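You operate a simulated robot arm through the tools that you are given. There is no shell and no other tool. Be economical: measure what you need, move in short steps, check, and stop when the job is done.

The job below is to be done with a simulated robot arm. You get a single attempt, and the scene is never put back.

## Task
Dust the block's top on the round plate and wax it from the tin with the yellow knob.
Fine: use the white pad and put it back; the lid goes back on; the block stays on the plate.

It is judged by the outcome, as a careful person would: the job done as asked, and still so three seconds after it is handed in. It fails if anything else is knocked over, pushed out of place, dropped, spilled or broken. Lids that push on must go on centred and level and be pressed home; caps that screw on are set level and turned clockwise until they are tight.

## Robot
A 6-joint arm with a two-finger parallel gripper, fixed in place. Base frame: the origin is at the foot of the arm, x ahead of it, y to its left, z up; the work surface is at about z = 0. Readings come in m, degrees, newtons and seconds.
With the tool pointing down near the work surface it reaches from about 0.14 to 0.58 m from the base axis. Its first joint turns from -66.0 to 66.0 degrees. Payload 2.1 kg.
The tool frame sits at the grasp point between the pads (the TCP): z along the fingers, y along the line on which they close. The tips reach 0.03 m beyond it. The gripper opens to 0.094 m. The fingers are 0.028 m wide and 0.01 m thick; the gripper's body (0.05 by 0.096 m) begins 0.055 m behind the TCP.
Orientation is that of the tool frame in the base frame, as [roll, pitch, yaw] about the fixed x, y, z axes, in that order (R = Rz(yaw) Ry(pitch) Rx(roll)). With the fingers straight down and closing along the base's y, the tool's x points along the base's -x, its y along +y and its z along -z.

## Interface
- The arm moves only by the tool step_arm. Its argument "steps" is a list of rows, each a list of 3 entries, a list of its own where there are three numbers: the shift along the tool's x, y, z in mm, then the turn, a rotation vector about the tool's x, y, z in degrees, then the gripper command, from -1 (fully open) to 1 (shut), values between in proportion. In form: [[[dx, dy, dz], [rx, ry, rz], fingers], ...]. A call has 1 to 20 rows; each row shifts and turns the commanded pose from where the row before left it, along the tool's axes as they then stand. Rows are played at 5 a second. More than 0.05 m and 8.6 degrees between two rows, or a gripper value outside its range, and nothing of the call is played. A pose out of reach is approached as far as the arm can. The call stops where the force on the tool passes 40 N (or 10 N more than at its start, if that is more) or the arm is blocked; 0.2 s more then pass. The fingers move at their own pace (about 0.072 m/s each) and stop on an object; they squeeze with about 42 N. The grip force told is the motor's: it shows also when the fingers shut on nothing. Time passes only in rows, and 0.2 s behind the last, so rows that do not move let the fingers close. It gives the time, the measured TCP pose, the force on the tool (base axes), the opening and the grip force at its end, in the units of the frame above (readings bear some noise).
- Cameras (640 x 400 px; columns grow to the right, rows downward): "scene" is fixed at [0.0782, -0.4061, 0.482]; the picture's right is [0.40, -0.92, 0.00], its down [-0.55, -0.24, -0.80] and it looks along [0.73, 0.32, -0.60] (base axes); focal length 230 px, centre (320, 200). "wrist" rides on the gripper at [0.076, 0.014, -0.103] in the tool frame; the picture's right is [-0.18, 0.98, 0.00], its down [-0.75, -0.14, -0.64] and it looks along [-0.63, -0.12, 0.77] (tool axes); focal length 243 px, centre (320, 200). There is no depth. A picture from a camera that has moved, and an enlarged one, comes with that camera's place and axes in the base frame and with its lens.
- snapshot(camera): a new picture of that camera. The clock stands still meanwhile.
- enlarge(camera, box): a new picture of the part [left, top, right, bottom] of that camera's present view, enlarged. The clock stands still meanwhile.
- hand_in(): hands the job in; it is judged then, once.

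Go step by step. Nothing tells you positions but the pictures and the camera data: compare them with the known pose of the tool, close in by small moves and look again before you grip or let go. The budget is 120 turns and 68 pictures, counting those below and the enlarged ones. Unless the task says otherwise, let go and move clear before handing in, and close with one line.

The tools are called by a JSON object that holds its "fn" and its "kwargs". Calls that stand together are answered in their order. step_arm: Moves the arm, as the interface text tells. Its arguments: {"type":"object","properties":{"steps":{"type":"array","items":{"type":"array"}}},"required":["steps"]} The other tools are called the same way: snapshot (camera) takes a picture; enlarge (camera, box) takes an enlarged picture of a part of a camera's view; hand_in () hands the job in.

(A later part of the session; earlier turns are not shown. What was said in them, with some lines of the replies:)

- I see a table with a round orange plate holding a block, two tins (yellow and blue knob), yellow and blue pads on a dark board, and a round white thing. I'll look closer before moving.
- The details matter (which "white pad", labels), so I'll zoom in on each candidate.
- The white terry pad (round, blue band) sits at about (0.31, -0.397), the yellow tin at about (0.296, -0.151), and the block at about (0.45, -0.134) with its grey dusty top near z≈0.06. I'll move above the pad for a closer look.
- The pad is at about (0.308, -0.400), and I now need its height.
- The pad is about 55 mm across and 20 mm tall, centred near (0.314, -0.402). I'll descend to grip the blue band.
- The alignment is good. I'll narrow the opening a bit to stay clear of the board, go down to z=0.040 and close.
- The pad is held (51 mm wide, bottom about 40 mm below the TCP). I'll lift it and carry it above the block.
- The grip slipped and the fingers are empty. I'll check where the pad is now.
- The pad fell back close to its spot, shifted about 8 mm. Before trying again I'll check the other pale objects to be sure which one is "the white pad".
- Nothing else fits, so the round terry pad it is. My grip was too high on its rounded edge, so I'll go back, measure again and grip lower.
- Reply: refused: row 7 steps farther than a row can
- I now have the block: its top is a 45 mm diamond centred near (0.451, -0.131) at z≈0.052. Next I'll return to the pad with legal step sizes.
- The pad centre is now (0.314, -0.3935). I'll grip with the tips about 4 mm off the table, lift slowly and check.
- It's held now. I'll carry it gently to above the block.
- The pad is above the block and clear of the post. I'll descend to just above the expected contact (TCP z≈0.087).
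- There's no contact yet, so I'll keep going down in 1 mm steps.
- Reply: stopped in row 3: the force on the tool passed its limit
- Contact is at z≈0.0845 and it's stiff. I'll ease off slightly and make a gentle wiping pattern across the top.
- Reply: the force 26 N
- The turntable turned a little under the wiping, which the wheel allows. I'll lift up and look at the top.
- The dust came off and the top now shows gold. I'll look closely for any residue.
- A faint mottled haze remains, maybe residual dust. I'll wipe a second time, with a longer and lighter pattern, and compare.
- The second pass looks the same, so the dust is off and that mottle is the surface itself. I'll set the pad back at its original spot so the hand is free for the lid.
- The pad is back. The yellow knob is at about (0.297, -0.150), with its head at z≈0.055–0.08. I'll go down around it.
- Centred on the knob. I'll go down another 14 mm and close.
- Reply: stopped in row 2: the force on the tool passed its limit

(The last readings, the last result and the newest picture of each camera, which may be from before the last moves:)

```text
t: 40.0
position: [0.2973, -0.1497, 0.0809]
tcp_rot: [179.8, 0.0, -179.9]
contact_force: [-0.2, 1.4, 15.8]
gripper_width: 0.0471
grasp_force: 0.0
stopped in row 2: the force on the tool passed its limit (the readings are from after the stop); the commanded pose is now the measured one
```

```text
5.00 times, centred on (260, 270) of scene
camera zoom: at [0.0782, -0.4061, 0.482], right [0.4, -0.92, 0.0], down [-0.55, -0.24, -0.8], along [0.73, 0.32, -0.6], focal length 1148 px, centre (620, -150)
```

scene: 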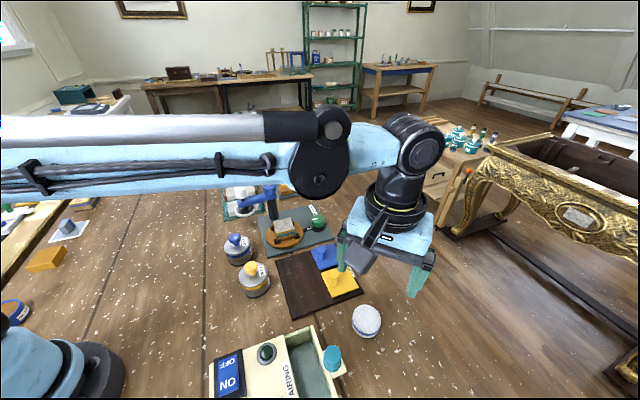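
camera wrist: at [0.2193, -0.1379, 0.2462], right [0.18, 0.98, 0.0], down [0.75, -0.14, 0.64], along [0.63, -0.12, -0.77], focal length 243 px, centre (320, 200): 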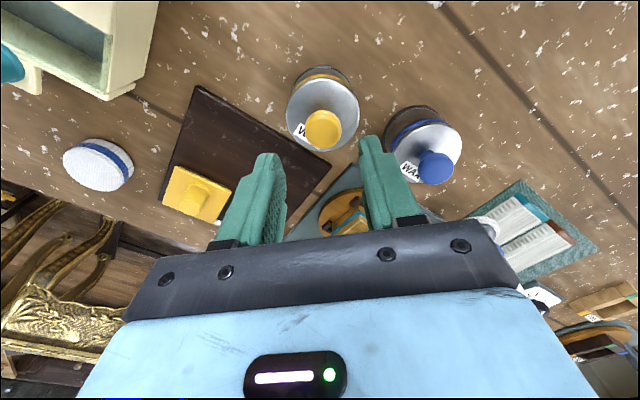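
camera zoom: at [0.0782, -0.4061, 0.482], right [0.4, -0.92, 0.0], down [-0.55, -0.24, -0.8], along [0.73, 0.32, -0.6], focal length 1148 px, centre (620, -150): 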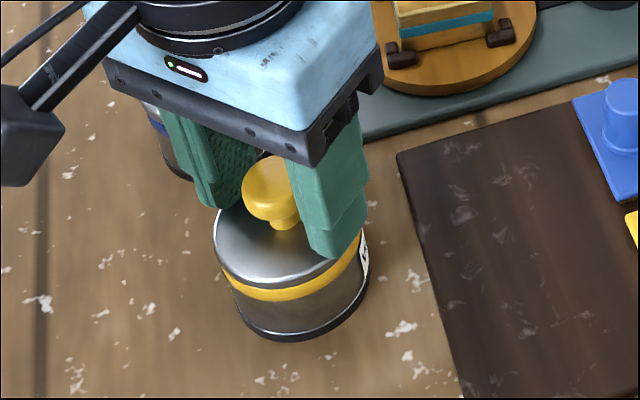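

The tips met the lid at z≈0.051. I'll back off 2 mm and close on the knob.

{"fn": "step_arm", "kwargs": {"steps": [[[0, 0, -2], [0, 0, 0], 0.0], [[0, 0, 0], [0, 0, 0], 1], [[0, 0, 0], [0, 0, 0], 1], [[0, 0, 0], [0, 0, 0], 1]]}}

{"fn": "enlarge", "kwargs": {"camera": "wrist", "box": [240, 80, 400, 230]}}

```text
t: 41.0
position: [0.2979, -0.1509, 0.0833]
tcp_rot: [179.8, 0.0, -180.0]
contact_force: [-0.7, -0.6, -0.1]
gripper_width: 0.026
grasp_force: 41.7
```

```text
2.67 times, centred on (320, 155) of wrist
camera zoom: at [0.2214, -0.1361, 0.184], right [0.18, 0.98, 0.0], down [0.75, -0.14, 0.64], along [0.63, -0.11, -0.77], focal length 647 px, centre (320, 320)
```

zoom: 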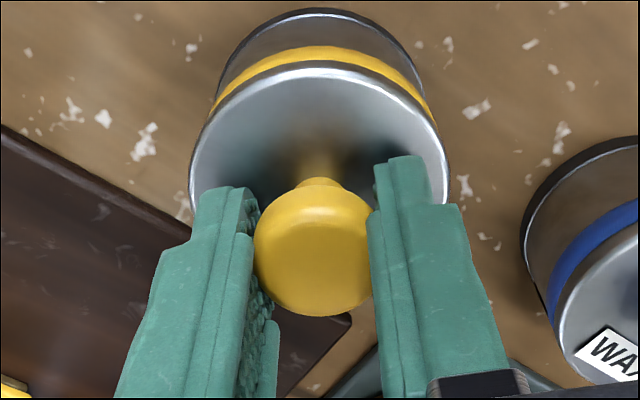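

The knob is gripped. I'll pull up slowly and see whether the lid comes away or needs a twist.

{"fn": "step_arm", "kwargs": {"steps": [[[0, 0, -1], [0, 0, 0], 1], [[0, 0, -2], [0, 0, 0], 1], [[0, 0, -3], [0, 0, 0], 1], [[0, 0, -4], [0, 0, 0], 1], [[0, 0, 0], [0, 0, 0], 1]]}}

{"fn": "enlarge", "kwargs": {"camera": "scene", "box": [220, 230, 300, 310]}}

```text
t: 42.2
position: [0.2972, -0.1493, 0.0924]
tcp_rot: [179.8, -0.1, -179.9]
contact_force: [0.1, 0.1, -0.3]
gripper_width: 0.0263
grasp_force: 41.6
```

```text
5.00 times, centred on (260, 270) of scene
camera zoom: at [0.0782, -0.4061, 0.482], right [0.4, -0.92, 0.0], down [-0.55, -0.24, -0.8], along [0.73, 0.32, -0.6], focal length 1148 px, centre (620, -150)
```

zoom: 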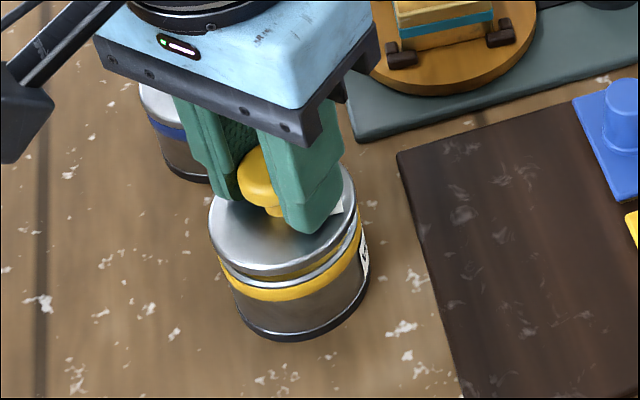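

The lid comes straight off and the tin stays put. I'll raise it, look into the tin, then park the lid knob-up on clear wood near (0.22, -0.05).

{"fn": "step_arm", "kwargs": {"steps": [[[0, 0, -15], [0, 0, 0], 1], [[0, 0, -25], [0, 0, 0], 1], [[20, 25, 0], [0, 0, 0], 1], [[20, 25, 0], [0, 0, 0], 1], [[20, 25, 0], [0, 0, 0], 1], [[17, 25, 0], [0, 0, 0], 1], [[0, 0, 20], [0, 0, 0], 1], [[0, 0, 25], [0, 0, 0], 1], [[0, 0, 20], [0, 0, 0], 1], [[0, 0, 0], [0, 0, 0], 1]]}}

{"fn": "enlarge", "kwargs": {"camera": "scene", "box": [140, 210, 300, 310]}}

```text
t: 44.4
position: [0.2202, -0.05, 0.0678]
tcp_rot: [179.8, 0.0, -179.9]
contact_force: [-0.1, -0.9, -0.2]
gripper_width: 0.0259
grasp_force: 42.4
```

```text
4.00 times, centred on (220, 260) of scene
camera zoom: at [0.0782, -0.4061, 0.482], right [0.4, -0.92, 0.0], down [-0.55, -0.24, -0.8], along [0.73, 0.32, -0.6], focal length 919 px, centre (720, -40)
```

zoom: 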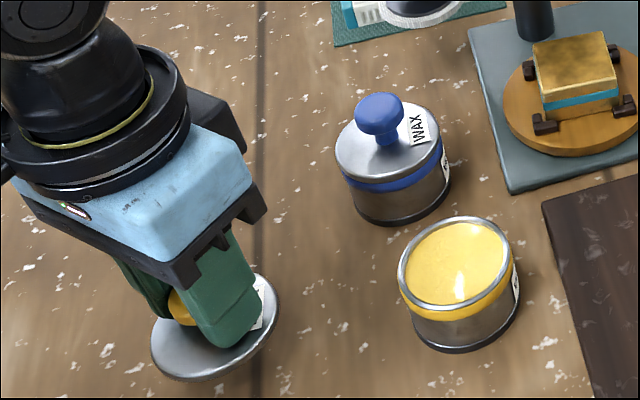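

The yellow wax is only a few mm below the rim, which is good. I'll lower the lid to the table.

{"fn": "step_arm", "kwargs": {"steps": [[[0, 0, 8], [0, 0, 0], 1], [[0, 0, 5], [0, 0, 0], 1], [[0, 0, 3], [0, 0, 0], 1], [[0, 0, 2], [0, 0, 0], 1], [[0, 0, 2], [0, 0, 0], 1], [[0, 0, 1], [0, 0, 0], 1], [[0, 0, 1], [0, 0, 0], 1], [[0, 0, 1], [0, 0, 0], 1], [[0, 0, 1], [0, 0, 0], 1], [[0, 0, 0], [0, 0, 0], 1]]}}

{"fn": "enlarge", "kwargs": {"camera": "scene", "box": [160, 250, 240, 310]}}

```text
t: 46.6
position: [0.2203, -0.05, 0.0439]
tcp_rot: [179.8, 0.0, -179.9]
contact_force: [-0.7, 0.3, 0.3]
gripper_width: 0.0257
grasp_force: 42.2
```

```text
6.67 times, centred on (200, 280) of scene
camera zoom: at [0.0782, -0.4061, 0.482], right [0.4, -0.92, 0.0], down [-0.55, -0.24, -0.8], along [0.73, 0.32, -0.6], focal length 1531 px, centre (1120, -333)
```

zoom: 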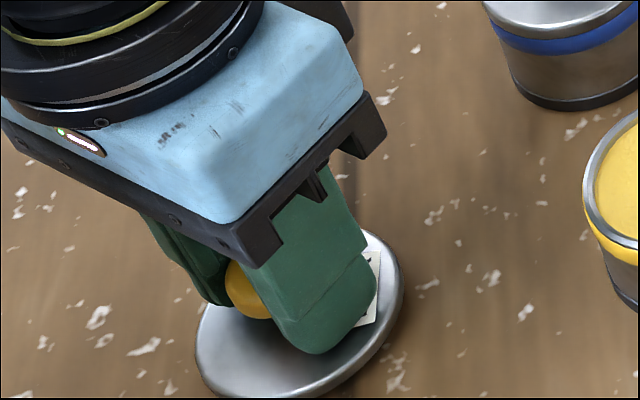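

{"fn": "step_arm", "kwargs": {"steps": [[[0, 0, 1], [0, 0, 0], 1], [[0, 0, 1], [0, 0, 0], 1], [[0, 0, 1], [0, 0, 0], 1], [[0, 0, 1], [0, 0, 0], 1], [[0, 0, 0], [0, 0, 0], 1]]}}

```text
t: 47.8
position: [0.2194, -0.0504, 0.0394]
tcp_rot: [179.7, -0.1, -180.0]
contact_force: [-1.2, -0.4, 0.2]
gripper_width: 0.0259
grasp_force: 42.1
```

{"fn": "step_arm", "kwargs": {"steps": [[[0, 0, 1], [0, 0, 0], 1], [[0, 0, 1], [0, 0, 0], 1], [[0, 0, 1], [0, 0, 0], 1], [[0, 0, 0], [0, 0, 0], 1]]}}

```text
t: 48.6
position: [0.2194, -0.0508, 0.0366]
tcp_rot: [179.8, -0.2, -179.7]
contact_force: [-1.2, 1.5, 21.6]
gripper_width: 0.0257
grasp_force: 41.8
stopped in row 3: the force on the tool passed its limit (the readings are from after the stop); the commanded pose is now the measured one
```

The lid rests on the table at TCP z=0.0367. I'll release it and go back to the pad.

{"fn": "step_arm", "kwargs": {"steps": [[[0, 0, -0.5], [0, 0, 0], 1], [[0, 0, 0], [0, 0, 0], 0.0], [[0, 0, 0], [0, 0, 0], 0.0], [[0, 0, -20], [0, 0, 0], 0.0], [[0, 0, -45], [0, 0, 0], 0.0], [[0, 0, -45], [0, 0, 0], -0.5], [[-12, -45, 0], [0, 0, 0], -0.5], [[-12, -45, 0], [0, 0, 0], -0.5], [[-12, -45, 0], [0, 0, 0], -0.5], [[-12, -45, 0], [0, 0, 0], -0.5], [[-12, -45, 0], [0, 0, 0], -0.5], [[-12, -45, 0], [0, 0, 0], -0.5], [[-12, -45, 0], [0, 0, 0], -0.5], [[-10, -36, 30], [0, 0, 0], -0.5], [[0, 0, 15], [0, 0, 0], -0.5], [[0, 0, 0], [0, 0, 0], -0.5]]}}

{"fn": "enlarge", "kwargs": {"camera": "wrist", "box": [220, 60, 420, 200]}}

{"fn": "enlarge", "kwargs": {"camera": "scene", "box": [140, 210, 300, 310]}}

```text
t: 52.0
position: [0.317, -0.4013, 0.0998]
tcp_rot: [179.8, -0.1, -180.0]
contact_force: [0.6, -0.4, 0.6]
gripper_width: 0.0703
grasp_force: 0.0
```

```text
2.86 times, centred on (320, 130) of wrist
camera zoom: at [0.2398, -0.3878, 0.2021], right [0.18, 0.98, 0.0], down [0.76, -0.14, 0.64], along [0.63, -0.11, -0.77], focal length 693 px, centre (320, 400)
```

zoom: 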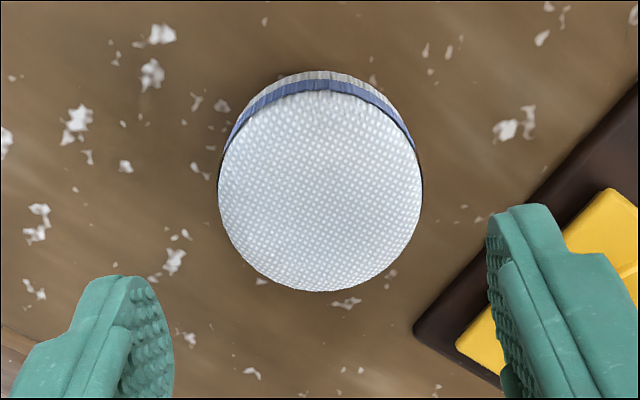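

```text
4.00 times, centred on (220, 260) of scene
camera zoom: at [0.0782, -0.4061, 0.482], right [0.4, -0.92, 0.0], down [-0.55, -0.24, -0.8], along [0.73, 0.32, -0.6], focal length 919 px, centre (720, -40)
```

zoom: 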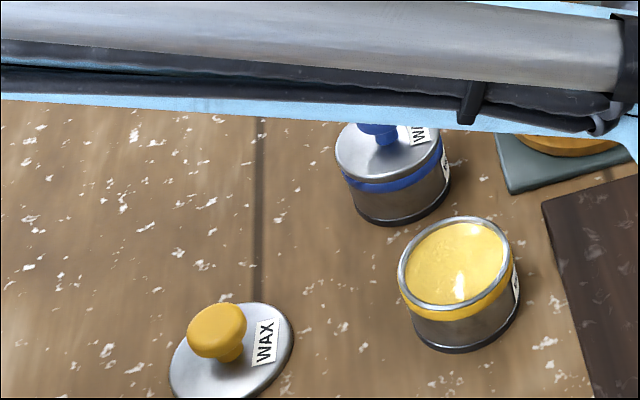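

The pad is at (0.315, -0.401). I'll grip it slightly higher this time (6 mm of pad below the tips) so the tips clear the tin rim, and lift gently.

{"fn": "step_arm", "kwargs": {"steps": [[[1.5, 0, 30], [0, 0, 0], -0.5], [[0, 0, 24], [0, 0, 0], -0.5], [[0, 0, 9.5], [0, 0, 0], -0.5], [[0, 0, 0], [0, 0, 0], -0.5], [[0, 0, 0], [0, 0, 0], 1], [[0, 0, 0], [0, 0, 0], 1], [[0, 0, 0], [0, 0, 0], 1], [[0, 0, 0], [0, 0, 0], 1], [[0, 0, -3], [0, 0, 0], 1], [[0, 0, -5], [0, 0, 0], 1], [[0, 0, -7], [0, 0, 0], 1], [[0, 0, -10], [0, 0, 0], 1], [[0, 0, 0], [0, 0, 0], 1]]}}

{"fn": "enlarge", "kwargs": {"camera": "wrist", "box": [220, 60, 420, 260]}}

```text
t: 54.8
position: [0.3142, -0.4008, 0.0629]
tcp_rot: [179.8, 0.0, -179.9]
contact_force: [0.7, 0.5, -0.8]
gripper_width: 0.0519
grasp_force: 42.3
```

```text
2.00 times, centred on (320, 160) of wrist
camera zoom: at [0.2375, -0.3871, 0.1644], right [0.18, 0.98, 0.0], down [0.76, -0.14, 0.64], along [0.63, -0.11, -0.77], focal length 485 px, centre (320, 280)
```

zoom: 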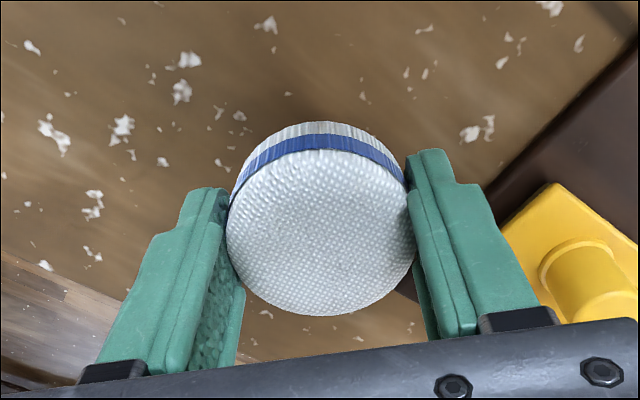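

The pad is held level. I'll carry it over the open tin at (0.297, -0.151).

{"fn": "step_arm", "kwargs": {"steps": [[[0, 0, -15], [0, 0, 0], 1], [[0, 0, -20], [0, 0, 0], 1], [[0, 0, -22], [0, 0, 0], 1], [[1, 15, 0], [0, 0, 0], 1], [[2, 28, 0], [0, 0, 0], 1], [[2, 28, 0], [0, 0, 0], 1], [[2, 28, 0], [0, 0, 0], 1], [[2, 28, 0], [0, 0, 0], 1], [[2, 28, 0], [0, 0, 0], 1], [[2, 28, 0], [0, 0, 0], 1], [[2, 28, 0], [0, 0, 0], 1], [[2, 26, 0], [0, 0, 0], 1], [[1, 13, 0], [0, 0, 0], 1], [[0, 0, 20], [0, 0, 0], 1], [[0, 0, 0], [0, 0, 0], 1]]}}

{"fn": "enlarge", "kwargs": {"camera": "scene", "box": [210, 220, 310, 310]}}

{"fn": "enlarge", "kwargs": {"camera": "wrist", "box": [220, 60, 420, 260]}}

```text
t: 58.0
position: [0.2957, -0.1509, 0.101]
tcp_rot: [179.7, -0.1, -179.9]
contact_force: [0.4, 0.0, -0.2]
gripper_width: 0.0515
grasp_force: 42.8
```

```text
4.44 times, centred on (260, 265) of scene
camera zoom: at [0.0782, -0.4061, 0.482], right [0.4, -0.92, 0.0], down [-0.55, -0.24, -0.8], along [0.73, 0.32, -0.6], focal length 1021 px, centre (587, -89)
```

zoom: 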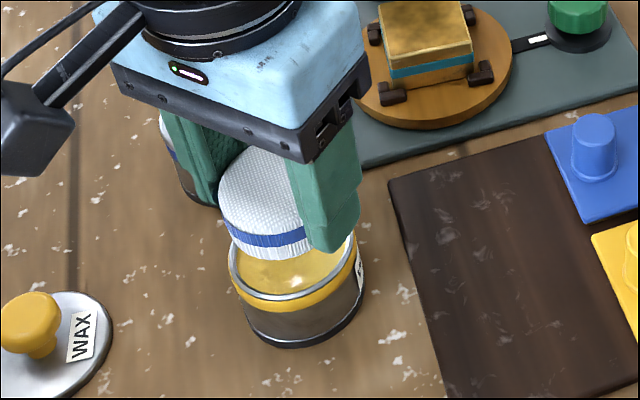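

```text
2.00 times, centred on (320, 160) of wrist
camera zoom: at [0.2197, -0.1375, 0.2032], right [0.18, 0.98, 0.0], down [0.76, -0.14, 0.64], along [0.63, -0.11, -0.77], focal length 485 px, centre (320, 280)
```

zoom: 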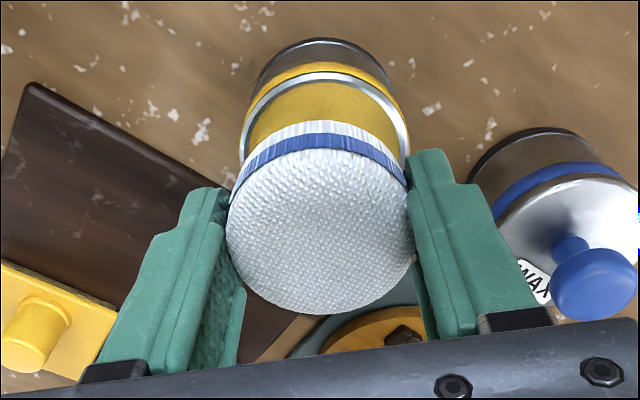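

Well aligned, and the pad bottom is about 17 mm above the rim. I'll lower it, going in fine steps near the wax.

{"fn": "step_arm", "kwargs": {"steps": [[[-1, 0, 8], [0, 0, 0], 1], [[0, 0, 5], [0, 0, 0], 1], [[0, 0, 2], [0, 0, 0], 1], [[0, 0, 1], [0, 0, 0], 1], [[0, 0, 1], [0, 0, 0], 1], [[0, 0, 0], [0, 0, 0], 1]]}}

{"fn": "enlarge", "kwargs": {"camera": "scene", "box": [230, 240, 290, 300]}}

```text
t: 59.4
position: [0.2962, -0.1515, 0.083]
tcp_rot: [179.8, -0.1, -179.9]
contact_force: [-0.4, -0.6, 0.6]
gripper_width: 0.0516
grasp_force: 42.9
```

```text
6.67 times, centred on (260, 270) of scene
camera zoom: at [0.0782, -0.4061, 0.482], right [0.4, -0.92, 0.0], down [-0.55, -0.24, -0.8], along [0.73, 0.32, -0.6], focal length 1531 px, centre (720, -267)
```

zoom: 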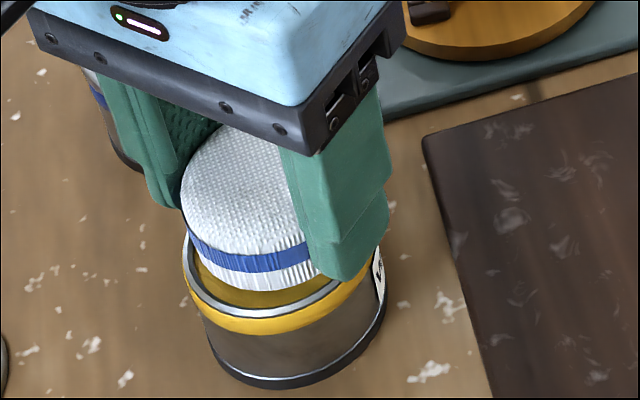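

Nearly centred. I'll nudge slightly toward the camera's right and continue down in 1 mm steps.

{"fn": "step_arm", "kwargs": {"steps": [[[-0.5, -1.5, 0], [0, 0, 0], 1], [[0, 0, 1], [0, 0, 0], 1], [[0, 0, 1], [0, 0, 0], 1], [[0, 0, 0], [0, 0, 0], 1]]}}

```text
t: 60.4
position: [0.2961, -0.1533, 0.0818]
tcp_rot: [179.8, -0.3, -179.9]
contact_force: [-4.4, 0.7, 28.5]
gripper_width: 0.0516
grasp_force: 42.0
```

Contact at TCP z=0.0818. I'll check whether that's the wax or the rim.

{"fn": "enlarge", "kwargs": {"camera": "scene", "box": [235, 255, 285, 295]}}

{"fn": "enlarge", "kwargs": {"camera": "wrist", "box": [220, 60, 420, 260]}}

```text
10.00 times, centred on (260, 275) of scene
camera zoom: at [0.0781, -0.406, 0.482], right [0.4, -0.92, 0.0], down [-0.55, -0.24, -0.8], along [0.73, 0.32, -0.6], focal length 2297 px, centre (920, -550)
```

zoom: 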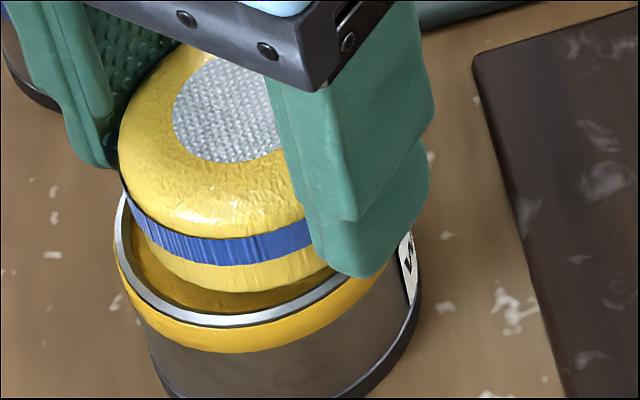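

```text
2.00 times, centred on (320, 160) of wrist
camera zoom: at [0.22, -0.1389, 0.1837], right [0.18, 0.98, 0.0], down [0.76, -0.14, 0.64], along [0.63, -0.11, -0.77], focal length 485 px, centre (320, 280)
```

zoom: 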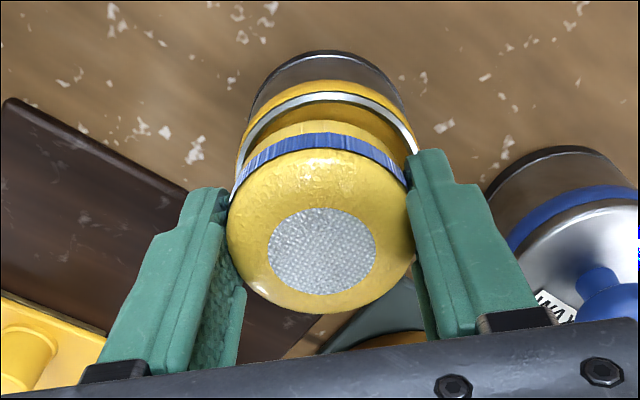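

The pad is loaded with wax. I'll lift straight out and carry it over the block.

{"fn": "step_arm", "kwargs": {"steps": [[[0, 0, -3], [0, 0, 0], 1], [[0, 0, -7], [0, 0, 0], 1], [[0, 0, -15], [0, 0, 0], 1], [[0, 0, -20], [0, 0, 0], 1], [[0, 0, -15], [0, 0, 0], 1], [[-14, 2, 0], [0, 0, 0], 1], [[-28, 4, 0], [0, 0, 0], 1], [[-28, 4, 0], [0, 0, 0], 1], [[-28, 4, 0], [0, 0, 0], 1], [[-28, 4, 0], [0, 0, 0], 1], [[-28, 4, 0], [0, 0, 0], 1], [[0, 0, 20], [0, 0, 0], 1], [[0, 0, 20], [0, 0, 0], 1], [[0, 0, 7], [0, 0, 0], 1], [[0, 0, 0], [0, 0, 0], 1]]}}

{"fn": "enlarge", "kwargs": {"camera": "scene", "box": [210, 190, 340, 310]}}

```text
t: 63.6
position: [0.4486, -0.1319, 0.0951]
tcp_rot: [179.9, 0.0, -179.8]
contact_force: [0.4, 0.8, -1.1]
gripper_width: 0.0514
grasp_force: 41.8
```

```text
3.33 times, centred on (275, 250) of scene
camera zoom: at [0.0782, -0.4061, 0.482], right [0.4, -0.92, 0.0], down [-0.55, -0.24, -0.8], along [0.73, 0.32, -0.6], focal length 766 px, centre (470, 33)
```

zoom: 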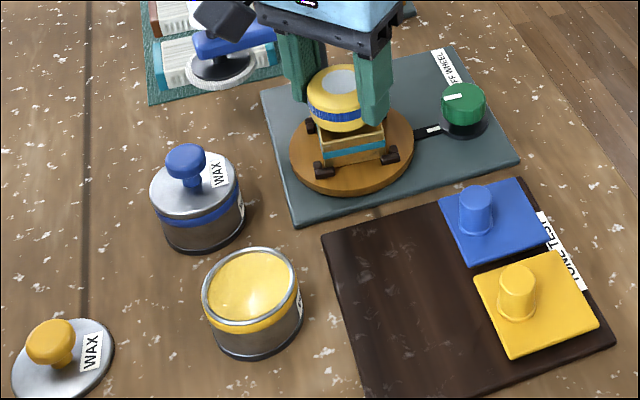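

Tin undisturbed. I'll lower the pad onto the block until there's light contact.

{"fn": "step_arm", "kwargs": {"steps": [[[-1.5, 0, 4], [0, 0, 0], 1], [[0, 0, 2], [0, 0, 0], 1], [[0, 0, 1], [0, 0, 0], 1], [[0, 0, 0.7], [0, 0, 0], 1], [[0, 0, 0], [0, 0, 0], 1]]}}

```text
t: 64.9
position: [0.4525, -0.13, 0.0869]
tcp_rot: [179.8, -0.1, -179.9]
contact_force: [-0.4, 0.9, 14.8]
gripper_width: 0.0518
grasp_force: 41.7
stopped in row 5: the force on the tool passed its limit (the readings are from after the stop); the commanded pose is now the measured one
```

Contact at z=0.0869. I'll wipe with light pressure in the same pattern.

{"fn": "step_arm", "kwargs": {"steps": [[[0, 0, -0.2], [0, 0, 0], 1], [[4, 0, 0], [0, 0, 0], 1], [[4, 0, 0], [0, 0, 0], 1], [[4, 0, 0], [0, 0, 0], 1], [[-4, 4, 0], [0, 0, 0], 1], [[-4, 4, 0], [0, 0, 0], 1], [[-4, 4, 0], [0, 0, 0], 1], [[-4, -4, 0], [0, 0, 0], 1], [[-4, -4, 0], [0, 0, 0], 1], [[-4, -4, 0], [0, 0, 0], 1], [[4, -4, 0], [0, 0, 0], 1], [[4, -4, 0], [0, 0, 0], 1], [[4, -4, 0], [0, 0, 0], 1], [[0, 4, 0], [0, 0, 0], 1], [[0, 4, 0], [0, 0, 0], 1], [[0, 4, 0], [0, 0, 0], 1]]}}

{"fn": "step_arm", "kwargs": {"steps": [[[0, 0, -10], [0, 0, 0], 1], [[0, 0, -20], [0, 0, 0], 1], [[25, 0, -20], [0, 0, 0], 1], [[40, -5, 0], [0, 0, 0], 1], [[40, -5, 0], [0, 0, 0], 1], [[0, 0, 0], [0, 0, 0], 1]]}}

{"fn": "enlarge", "kwargs": {"camera": "scene", "box": [265, 205, 325, 250]}}

```text
t: 68.3
position: [0.4513, -0.1318, 0.0888]
tcp_rot: [180.0, -0.3, 180.0]
contact_force: [-1.4, -13.7, 28.7]
gripper_width: 0.0515
grasp_force: 42.0
```

```text
t: 69.7
position: [0.3459, -0.1405, 0.1393]
tcp_rot: [179.8, -0.1, -179.7]
contact_force: [0.8, 0.1, 0.2]
gripper_width: 0.0514
grasp_force: 41.8
```

```text
8.89 times, centred on (295, 228) of scene
camera zoom: at [0.0782, -0.4061, 0.482], right [0.4, -0.92, 0.0], down [-0.55, -0.24, -0.8], along [0.73, 0.32, -0.6], focal length 2042 px, centre (542, -44)
```

zoom: 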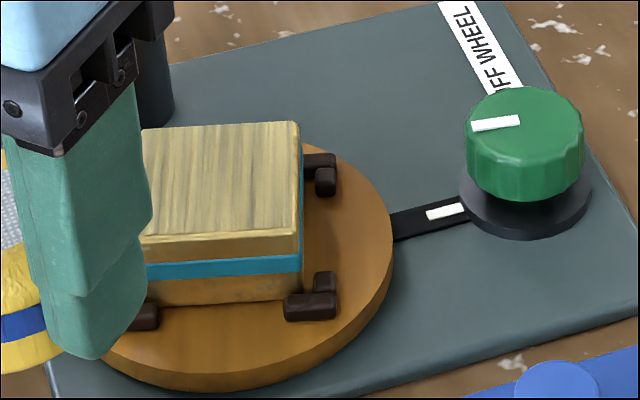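

The top now carries an even, streaky wax film. I'll return the pad to its place.

{"fn": "step_arm", "kwargs": {"steps": [[[1.5, -15, 0], [0, 0, 0], 1], [[3.2, -28, 0], [0, 0, 0], 1], [[3.2, -28, 0], [0, 0, 0], 1], [[3.2, -28, 0], [0, 0, 0], 1], [[3.2, -28, 0], [0, 0, 0], 1], [[3.2, -28, 0], [0, 0, 0], 1], [[3.2, -28, 0], [0, 0, 0], 1], [[3.2, -28, 0], [0, 0, 0], 1], [[3.2, -28, 0], [0, 0, 0], 1], [[3.2, -15, 0], [0, 0, 0], 1], [[1.5, -7, 20], [0, 0, 0], 1], [[0, 0, 30], [0, 0, 0], 1], [[0, 0, 25], [0, 0, 0], 1], [[0, 0, 12], [0, 0, 0], 1], [[0, 0, 0], [0, 0, 0], 1]]}}

{"fn": "enlarge", "kwargs": {"camera": "scene", "box": [240, 190, 410, 345]}}

```text
t: 72.9
position: [0.3171, -0.4029, 0.0491]
tcp_rot: [179.9, -0.2, -179.8]
contact_force: [0.3, 0.1, 0.1]
gripper_width: 0.0518
grasp_force: 41.5
```

```text
2.58 times, centred on (325, 268) of scene
camera zoom: at [0.0782, -0.4061, 0.482], right [0.4, -0.92, 0.0], down [-0.55, -0.24, -0.8], along [0.73, 0.32, -0.6], focal length 593 px, centre (307, 26)
```

zoom: 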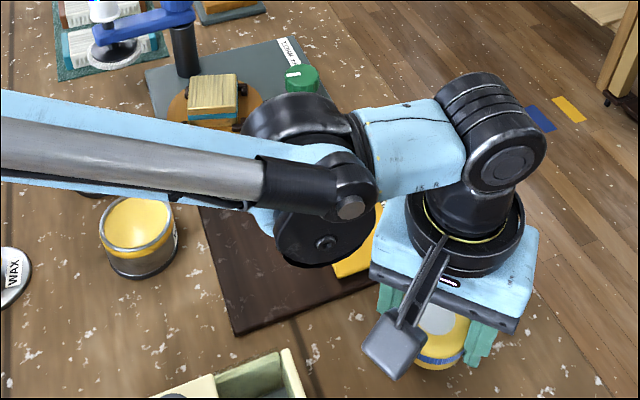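

{"fn": "step_arm", "kwargs": {"steps": [[[1.5, 0.5, 6], [0, 0, 0], 1], [[0, 0, 3], [0, 0, 0], 1], [[0, 0, 1], [0, 0, 0], 1], [[0, 0, 1], [0, 0, 0], 1], [[0, 0, 1], [0, 0, 0], 1], [[0, 0, 0], [0, 0, 0], 1]]}}

```text
t: 74.3
position: [0.3141, -0.4026, 0.0377]
tcp_rot: [179.7, 0.0, -179.9]
contact_force: [-1.4, 0.8, 17.4]
gripper_width: 0.0515
grasp_force: 42.2
```

The pad is on the table. I'll release it and go above the lid.

{"fn": "step_arm", "kwargs": {"steps": [[[0, 0, -0.4], [0, 0, 0], -0.5], [[0, 0, 0], [0, 0, 0], -0.5], [[0, 0, 0], [0, 0, 0], -0.5], [[0, 0, -20], [0, 0, 0], -0.5], [[0, 0, -40], [0, 0, 0], -0.5], [[0, 0, -40], [0, 0, 0], -0.5], [[12, 44, 0], [0, 0, 0], 0.0], [[12, 44, 0], [0, 0, 0], 0.0], [[12, 44, 0], [0, 0, 0], 0.0], [[12, 44, 0], [0, 0, 0], 0.0], [[12, 44, 0], [0, 0, 0], 0.0], [[12, 44, 0], [0, 0, 0], 0.0], [[12, 44, 0], [0, 0, 0], 0.0], [[11, 44, 0], [0, 0, 0], 0.0], [[0, 0, 30], [0, 0, 0], 0.0], [[0, 0, 0], [0, 0, 0], 0.0]]}}

{"fn": "snapshot", "kwargs": {"camera": "scene"}}

{"fn": "enlarge", "kwargs": {"camera": "wrist", "box": [220, 60, 420, 210]}}

```text
t: 77.7
position: [0.2163, -0.0488, 0.112]
tcp_rot: [179.7, -0.1, -179.9]
contact_force: [0.2, -0.1, -0.7]
gripper_width: 0.0469
grasp_force: 0.2
```

```text
11 pictures are left
```

scene: 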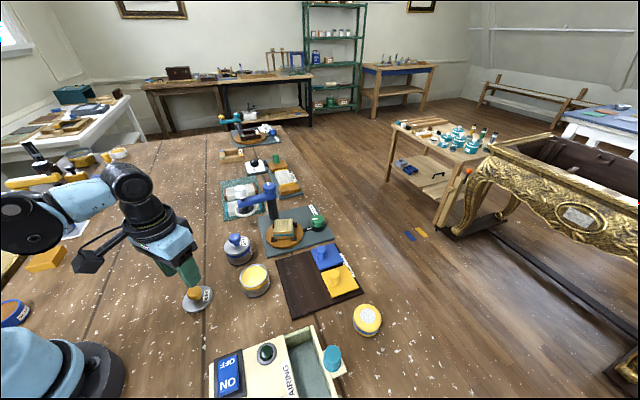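

```text
2.67 times, centred on (320, 135) of wrist
camera zoom: at [0.1416, -0.0356, 0.212], right [0.18, 0.98, 0.0], down [0.76, -0.14, 0.64], along [0.63, -0.11, -0.77], focal length 647 px, centre (320, 373)
```

zoom: 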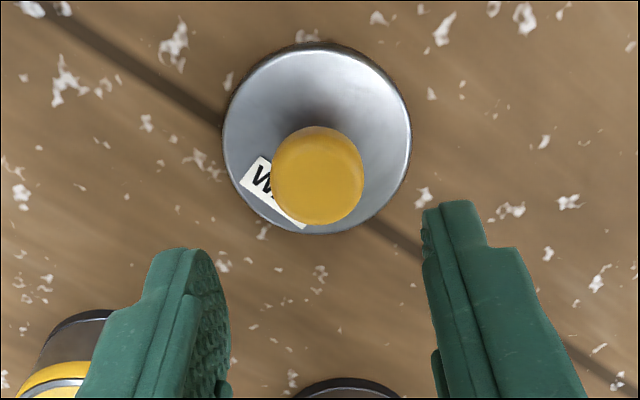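

Only 11 pictures remain. The knob is at (0.219, -0.050), and I'll grip it at the same height as before.

{"fn": "step_arm", "kwargs": {"steps": [[[-2.5, -1, 30], [0, 0, 0], 0.0], [[0, 0, 30], [0, 0, 0], 0.0], [[0, 0, 12], [0, 0, 0], 0.0], [[0, 0, 2], [0, 0, 0], 0.0], [[0, 0, 0], [0, 0, 0], 1], [[0, 0, 0], [0, 0, 0], 1], [[0, 0, 0], [0, 0, 0], 1], [[0, 0, 0], [0, 0, 0], 1]]}}

```text
t: 78.8
position: [0.2224, -0.0511, 0.0367]
tcp_rot: [179.5, -0.2, -179.8]
contact_force: [2.1, 8.8, 30.5]
gripper_width: 0.026
grasp_force: 25.2
stopped in row 5: the force on the tool passed its limit (the readings are from after the stop); the commanded pose is now the measured one
```

The closing stopped on force because the tips were pressing the lid. I'll reopen, raise 1.5 mm, recentre in x, and grip again.

{"fn": "step_arm", "kwargs": {"steps": [[[0, 0, 0], [0, 0, 0], 0.0], [[0, 0, -1.5], [0, 0, 0], 0.0], [[2, 0, 0], [0, 0, 0], 0.0], [[0, 0, 0], [0, 0, 0], 0.0]]}}

{"fn": "enlarge", "kwargs": {"camera": "wrist", "box": [220, 60, 420, 260]}}

```text
t: 79.2
position: [0.2217, -0.0495, 0.037]
tcp_rot: [179.5, -0.1, -179.8]
contact_force: [1.0, 6.3, 16.1]
gripper_width: 0.0427
grasp_force: 0.0
stopped in row 1: the force on the tool passed its limit (the readings are from after the stop); the commanded pose is now the measured one
```

```text
2.00 times, centred on (320, 160) of wrist
camera zoom: at [0.1459, -0.0361, 0.1381], right [0.18, 0.98, 0.01], down [0.76, -0.14, 0.64], along [0.63, -0.11, -0.77], focal length 485 px, centre (320, 280)
```

zoom: 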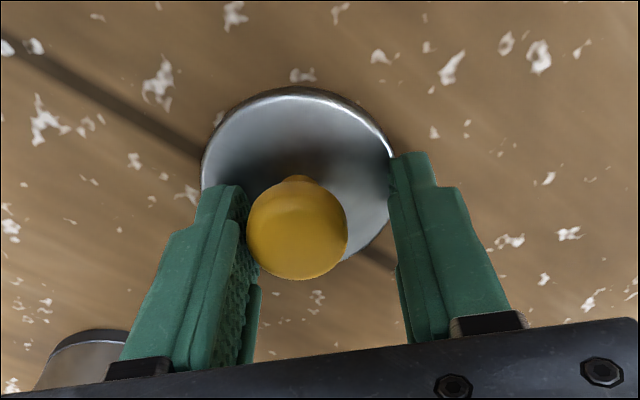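

Lifting off the lid first, then centring on the knob (about 0.219, -0.055).

{"fn": "step_arm", "kwargs": {"steps": [[[0, 0, -2], [0, 0, 0], 0.0], [[0, 0, 0], [0, 0, 0], 0.0], [[3, -5, 0], [0, 0, 0], 0.0], [[0, 0, 0], [0, 0, 0], 0.0]]}}

{"fn": "enlarge", "kwargs": {"camera": "wrist", "box": [220, 60, 420, 260]}}

```text
t: 80.2
position: [0.2181, -0.0548, 0.0375]
tcp_rot: [179.6, -0.2, -179.8]
contact_force: [0.0, 0.3, 0.7]
gripper_width: 0.0468
grasp_force: 0.1
```

```text
2.00 times, centred on (320, 160) of wrist
camera zoom: at [0.1429, -0.0412, 0.1398], right [0.18, 0.98, 0.01], down [0.76, -0.14, 0.64], along [0.63, -0.11, -0.77], focal length 485 px, centre (320, 280)
```

zoom: 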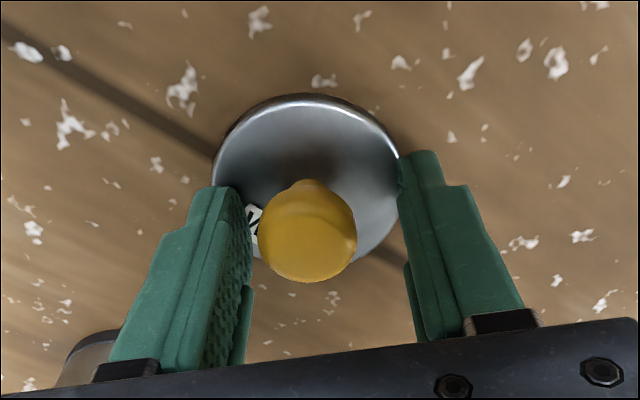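

{"fn": "step_arm", "kwargs": {"steps": [[[-1, -2.7, -1], [0, 0, 0], 0.0], [[0, 0, 0], [0, 0, 0], 0.0], [[0, 0, 0], [0, 0, 0], 1], [[0, 0, 0], [0, 0, 0], 1], [[0, 0, 0], [0, 0, 0], 1], [[0, 0, 0], [0, 0, 0], 1]]}}

```text
t: 81.6
position: [0.2211, -0.0577, 0.0385]
tcp_rot: [179.5, -0.2, -179.7]
contact_force: [0.3, 0.4, 3.6]
gripper_width: 0.0253
grasp_force: 42.2
```

Gripped. I'll lift the lid and move it above the tin.

{"fn": "step_arm", "kwargs": {"steps": [[[0, 0, -5], [0, 0, 0], 1], [[0, 0, -25], [0, 0, 0], 1], [[0, 0, -45], [0, 0, 0], 1], [[-19, -23, 0], [0, 0, 0], 1], [[-19, -23, 0], [0, 0, 0], 1], [[-19, -23, 0], [0, 0, 0], 1], [[-19, -23.5, 0], [0, 0, 0], 1], [[0, 0, 15], [0, 0, 0], 1], [[0, 0, 0], [0, 0, 0], 1]]}}

{"fn": "enlarge", "kwargs": {"camera": "scene", "box": [220, 230, 300, 310]}}

{"fn": "enlarge", "kwargs": {"camera": "wrist", "box": [220, 60, 420, 260]}}

```text
t: 83.6
position: [0.2968, -0.1504, 0.0994]
tcp_rot: [179.5, -0.2, -179.8]
contact_force: [-0.9, 1.2, 0.1]
gripper_width: 0.0252
grasp_force: 41.9
```

```text
5.00 times, centred on (260, 270) of scene
camera zoom: at [0.0782, -0.4061, 0.482], right [0.4, -0.92, 0.0], down [-0.55, -0.24, -0.8], along [0.73, 0.32, -0.6], focal length 1148 px, centre (620, -150)
```

zoom: 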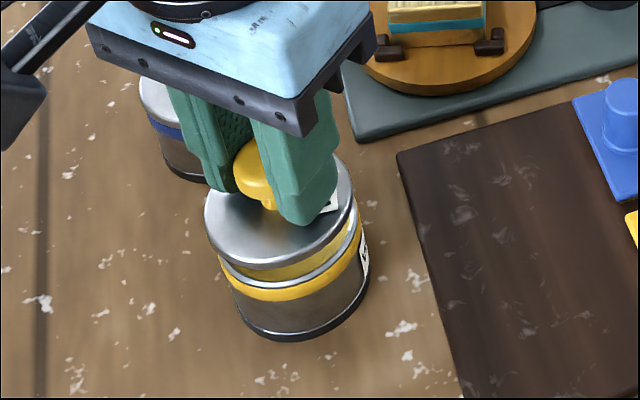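

```text
2.00 times, centred on (320, 160) of wrist
camera zoom: at [0.2204, -0.1366, 0.2008], right [0.18, 0.98, 0.01], down [0.76, -0.14, 0.64], along [0.63, -0.11, -0.77], focal length 485 px, centre (320, 280)
```

zoom: 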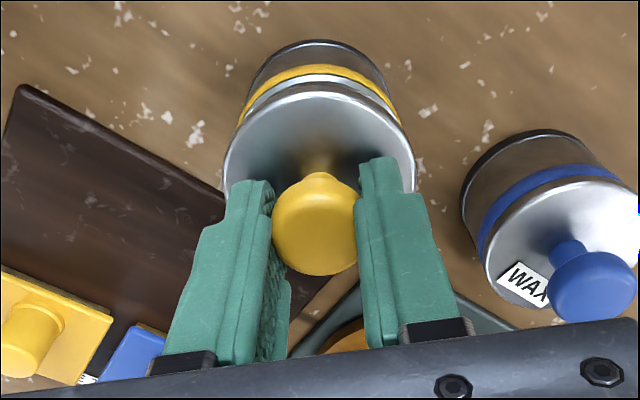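

The lid lines up with the tin to within about 1 mm. I'll make a small correction and lower to just above seating.

{"fn": "step_arm", "kwargs": {"steps": [[[-0.7, -0.5, 5], [0, 0, 0], 1], [[0, 0, 4], [0, 0, 0], 1], [[0, 0, 2], [0, 0, 0], 1], [[0, 0, 0], [0, 0, 0], 1]]}}

{"fn": "enlarge", "kwargs": {"camera": "scene", "box": [230, 240, 290, 300]}}

```text
t: 84.6
position: [0.297, -0.1509, 0.0862]
tcp_rot: [179.4, -0.2, -179.7]
contact_force: [-0.3, -0.3, -0.7]
gripper_width: 0.0256
grasp_force: 42.2
```

```text
6.67 times, centred on (260, 270) of scene
camera zoom: at [0.0782, -0.4061, 0.482], right [0.4, -0.92, 0.0], down [-0.55, -0.24, -0.8], along [0.73, 0.32, -0.6], focal length 1531 px, centre (720, -267)
```

zoom: 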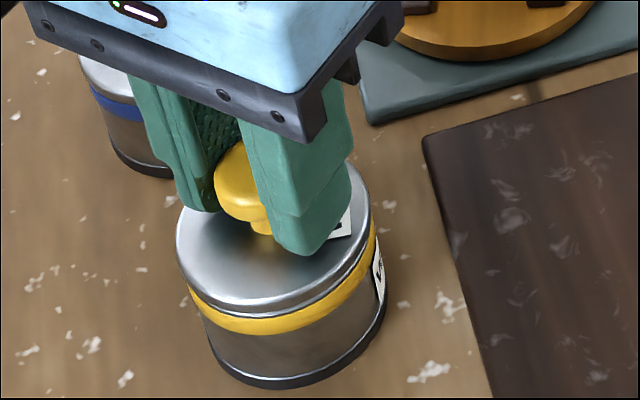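

Lid is level and just above the rim. I'll press it down in small steps.

{"fn": "step_arm", "kwargs": {"steps": [[[0, 0, 1], [0, 0, 0], 1], [[0, 0, 1], [0, 0, 0], 1], [[0, 0, 1], [0, 0, 0], 1], [[0, 0, 1], [0, 0, 0], 1], [[0, 0, 0], [0, 0, 0], 1]]}}

```text
t: 85.8
position: [0.2981, -0.1494, 0.0834]
tcp_rot: [179.5, -0.2, -179.8]
contact_force: [0.9, 4.8, 22.5]
gripper_width: 0.0251
grasp_force: 41.7
```

It's seated with 22 N. I'll press a little harder to push it home.

{"fn": "step_arm", "kwargs": {"steps": [[[0, 0, 0.7], [0, 0, 0], 1], [[0, 0, 0.7], [0, 0, 0], 1], [[0, 0, 0.7], [0, 0, 0], 1], [[0, 0, 0], [0, 0, 0], 1]]}}

{"fn": "enlarge", "kwargs": {"camera": "scene", "box": [230, 240, 290, 300]}}

```text
t: 86.2
position: [0.2962, -0.1504, 0.0844]
tcp_rot: [179.4, -0.2, -179.7]
contact_force: [-0.7, 0.3, 9.9]
gripper_width: 0.0253
grasp_force: 42.2
stopped in row 1: the force on the tool passed its limit (the readings are from after the stop); the commanded pose is now the measured one
```

```text
6.67 times, centred on (260, 270) of scene
camera zoom: at [0.0782, -0.4061, 0.482], right [0.4, -0.92, 0.0], down [-0.55, -0.24, -0.8], along [0.73, 0.32, -0.6], focal length 1531 px, centre (720, -267)
```

zoom: 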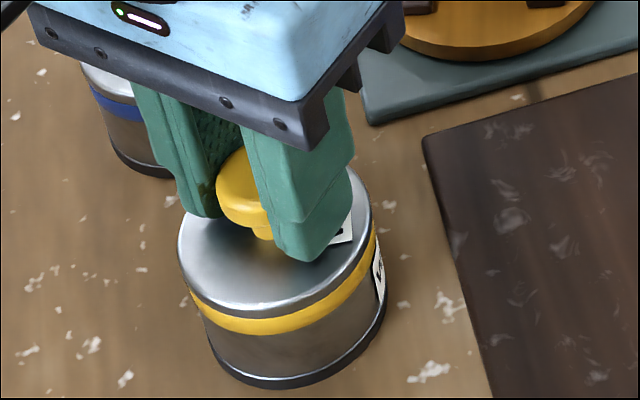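

The lid matches its original closed position exactly. I'll release, rise clear, and do a final check.

{"fn": "step_arm", "kwargs": {"steps": [[[0, 0, -0.5], [0, 0, 0], 0.0], [[0, 0, 0], [0, 0, 0], 0.0], [[0, 0, 0], [0, 0, 0], 0.0], [[0, 0, -20], [0, 0, 0], 0.0], [[0, 0, -45], [0, 0, 0], 0.0], [[20, 30, -30], [0, 0, 0], 0.0], [[20, 40, -20], [0, 0, 0], 0.0], [[20, 40, 0], [0, 0, 0], 0.0], [[0, 40, 0], [0, 0, 0], 0.0], [[0, 0, 0], [0, 0, 0], 0.0]]}}

{"fn": "enlarge", "kwargs": {"camera": "scene", "box": [220, 190, 400, 345]}}

{"fn": "enlarge", "kwargs": {"camera": "scene", "box": [230, 205, 330, 305]}}

```text
t: 88.4
position: [0.236, -0.0023, 0.2011]
tcp_rot: [179.4, -0.2, -179.8]
contact_force: [-0.5, -0.2, -0.4]
gripper_width: 0.0468
grasp_force: 0.0
```

```text
2.58 times, centred on (310, 268) of scene
camera zoom: at [0.0782, -0.4061, 0.482], right [0.4, -0.92, 0.0], down [-0.55, -0.24, -0.8], along [0.73, 0.32, -0.6], focal length 593 px, centre (346, 26)
```

zoom: 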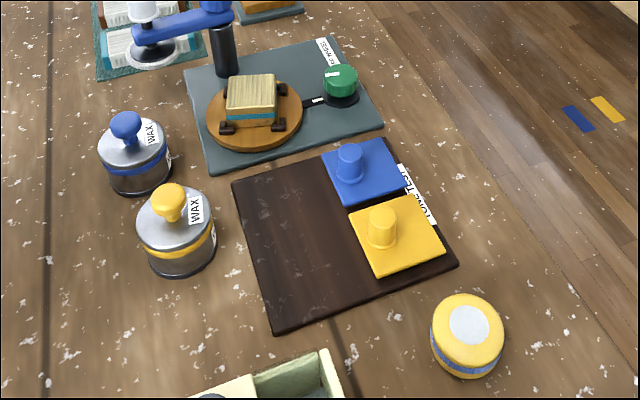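

```text
4.00 times, centred on (280, 255) of scene
camera zoom: at [0.0782, -0.4061, 0.482], right [0.4, -0.92, 0.0], down [-0.55, -0.24, -0.8], along [0.73, 0.32, -0.6], focal length 919 px, centre (480, -20)
```

zoom: 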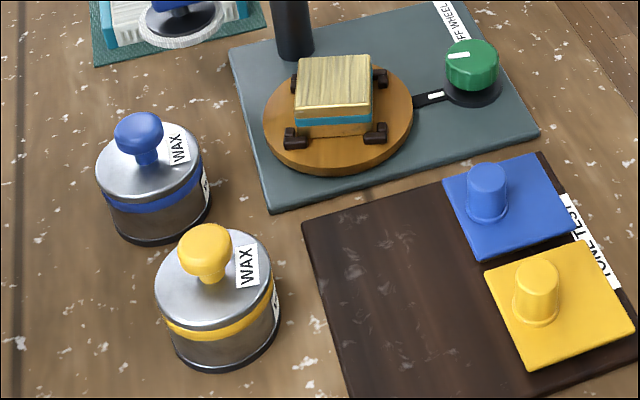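

The block's top is dusted and waxed and the block is still on its plate. The lid is on level and pressed home, the pad is back in its place, and the arm is clear.

{"fn": "hand_in", "kwargs": {}}

```text
The job is handed in.
```

I dusted the block's top with the white pad and waxed it from the yellow-knob tin. The lid is pressed back on, the pad is back in its spot, and the block is still on the plate. Along the way the pad slipped from the grip once and fell back near its spot, and the plate turned a little during wiping.
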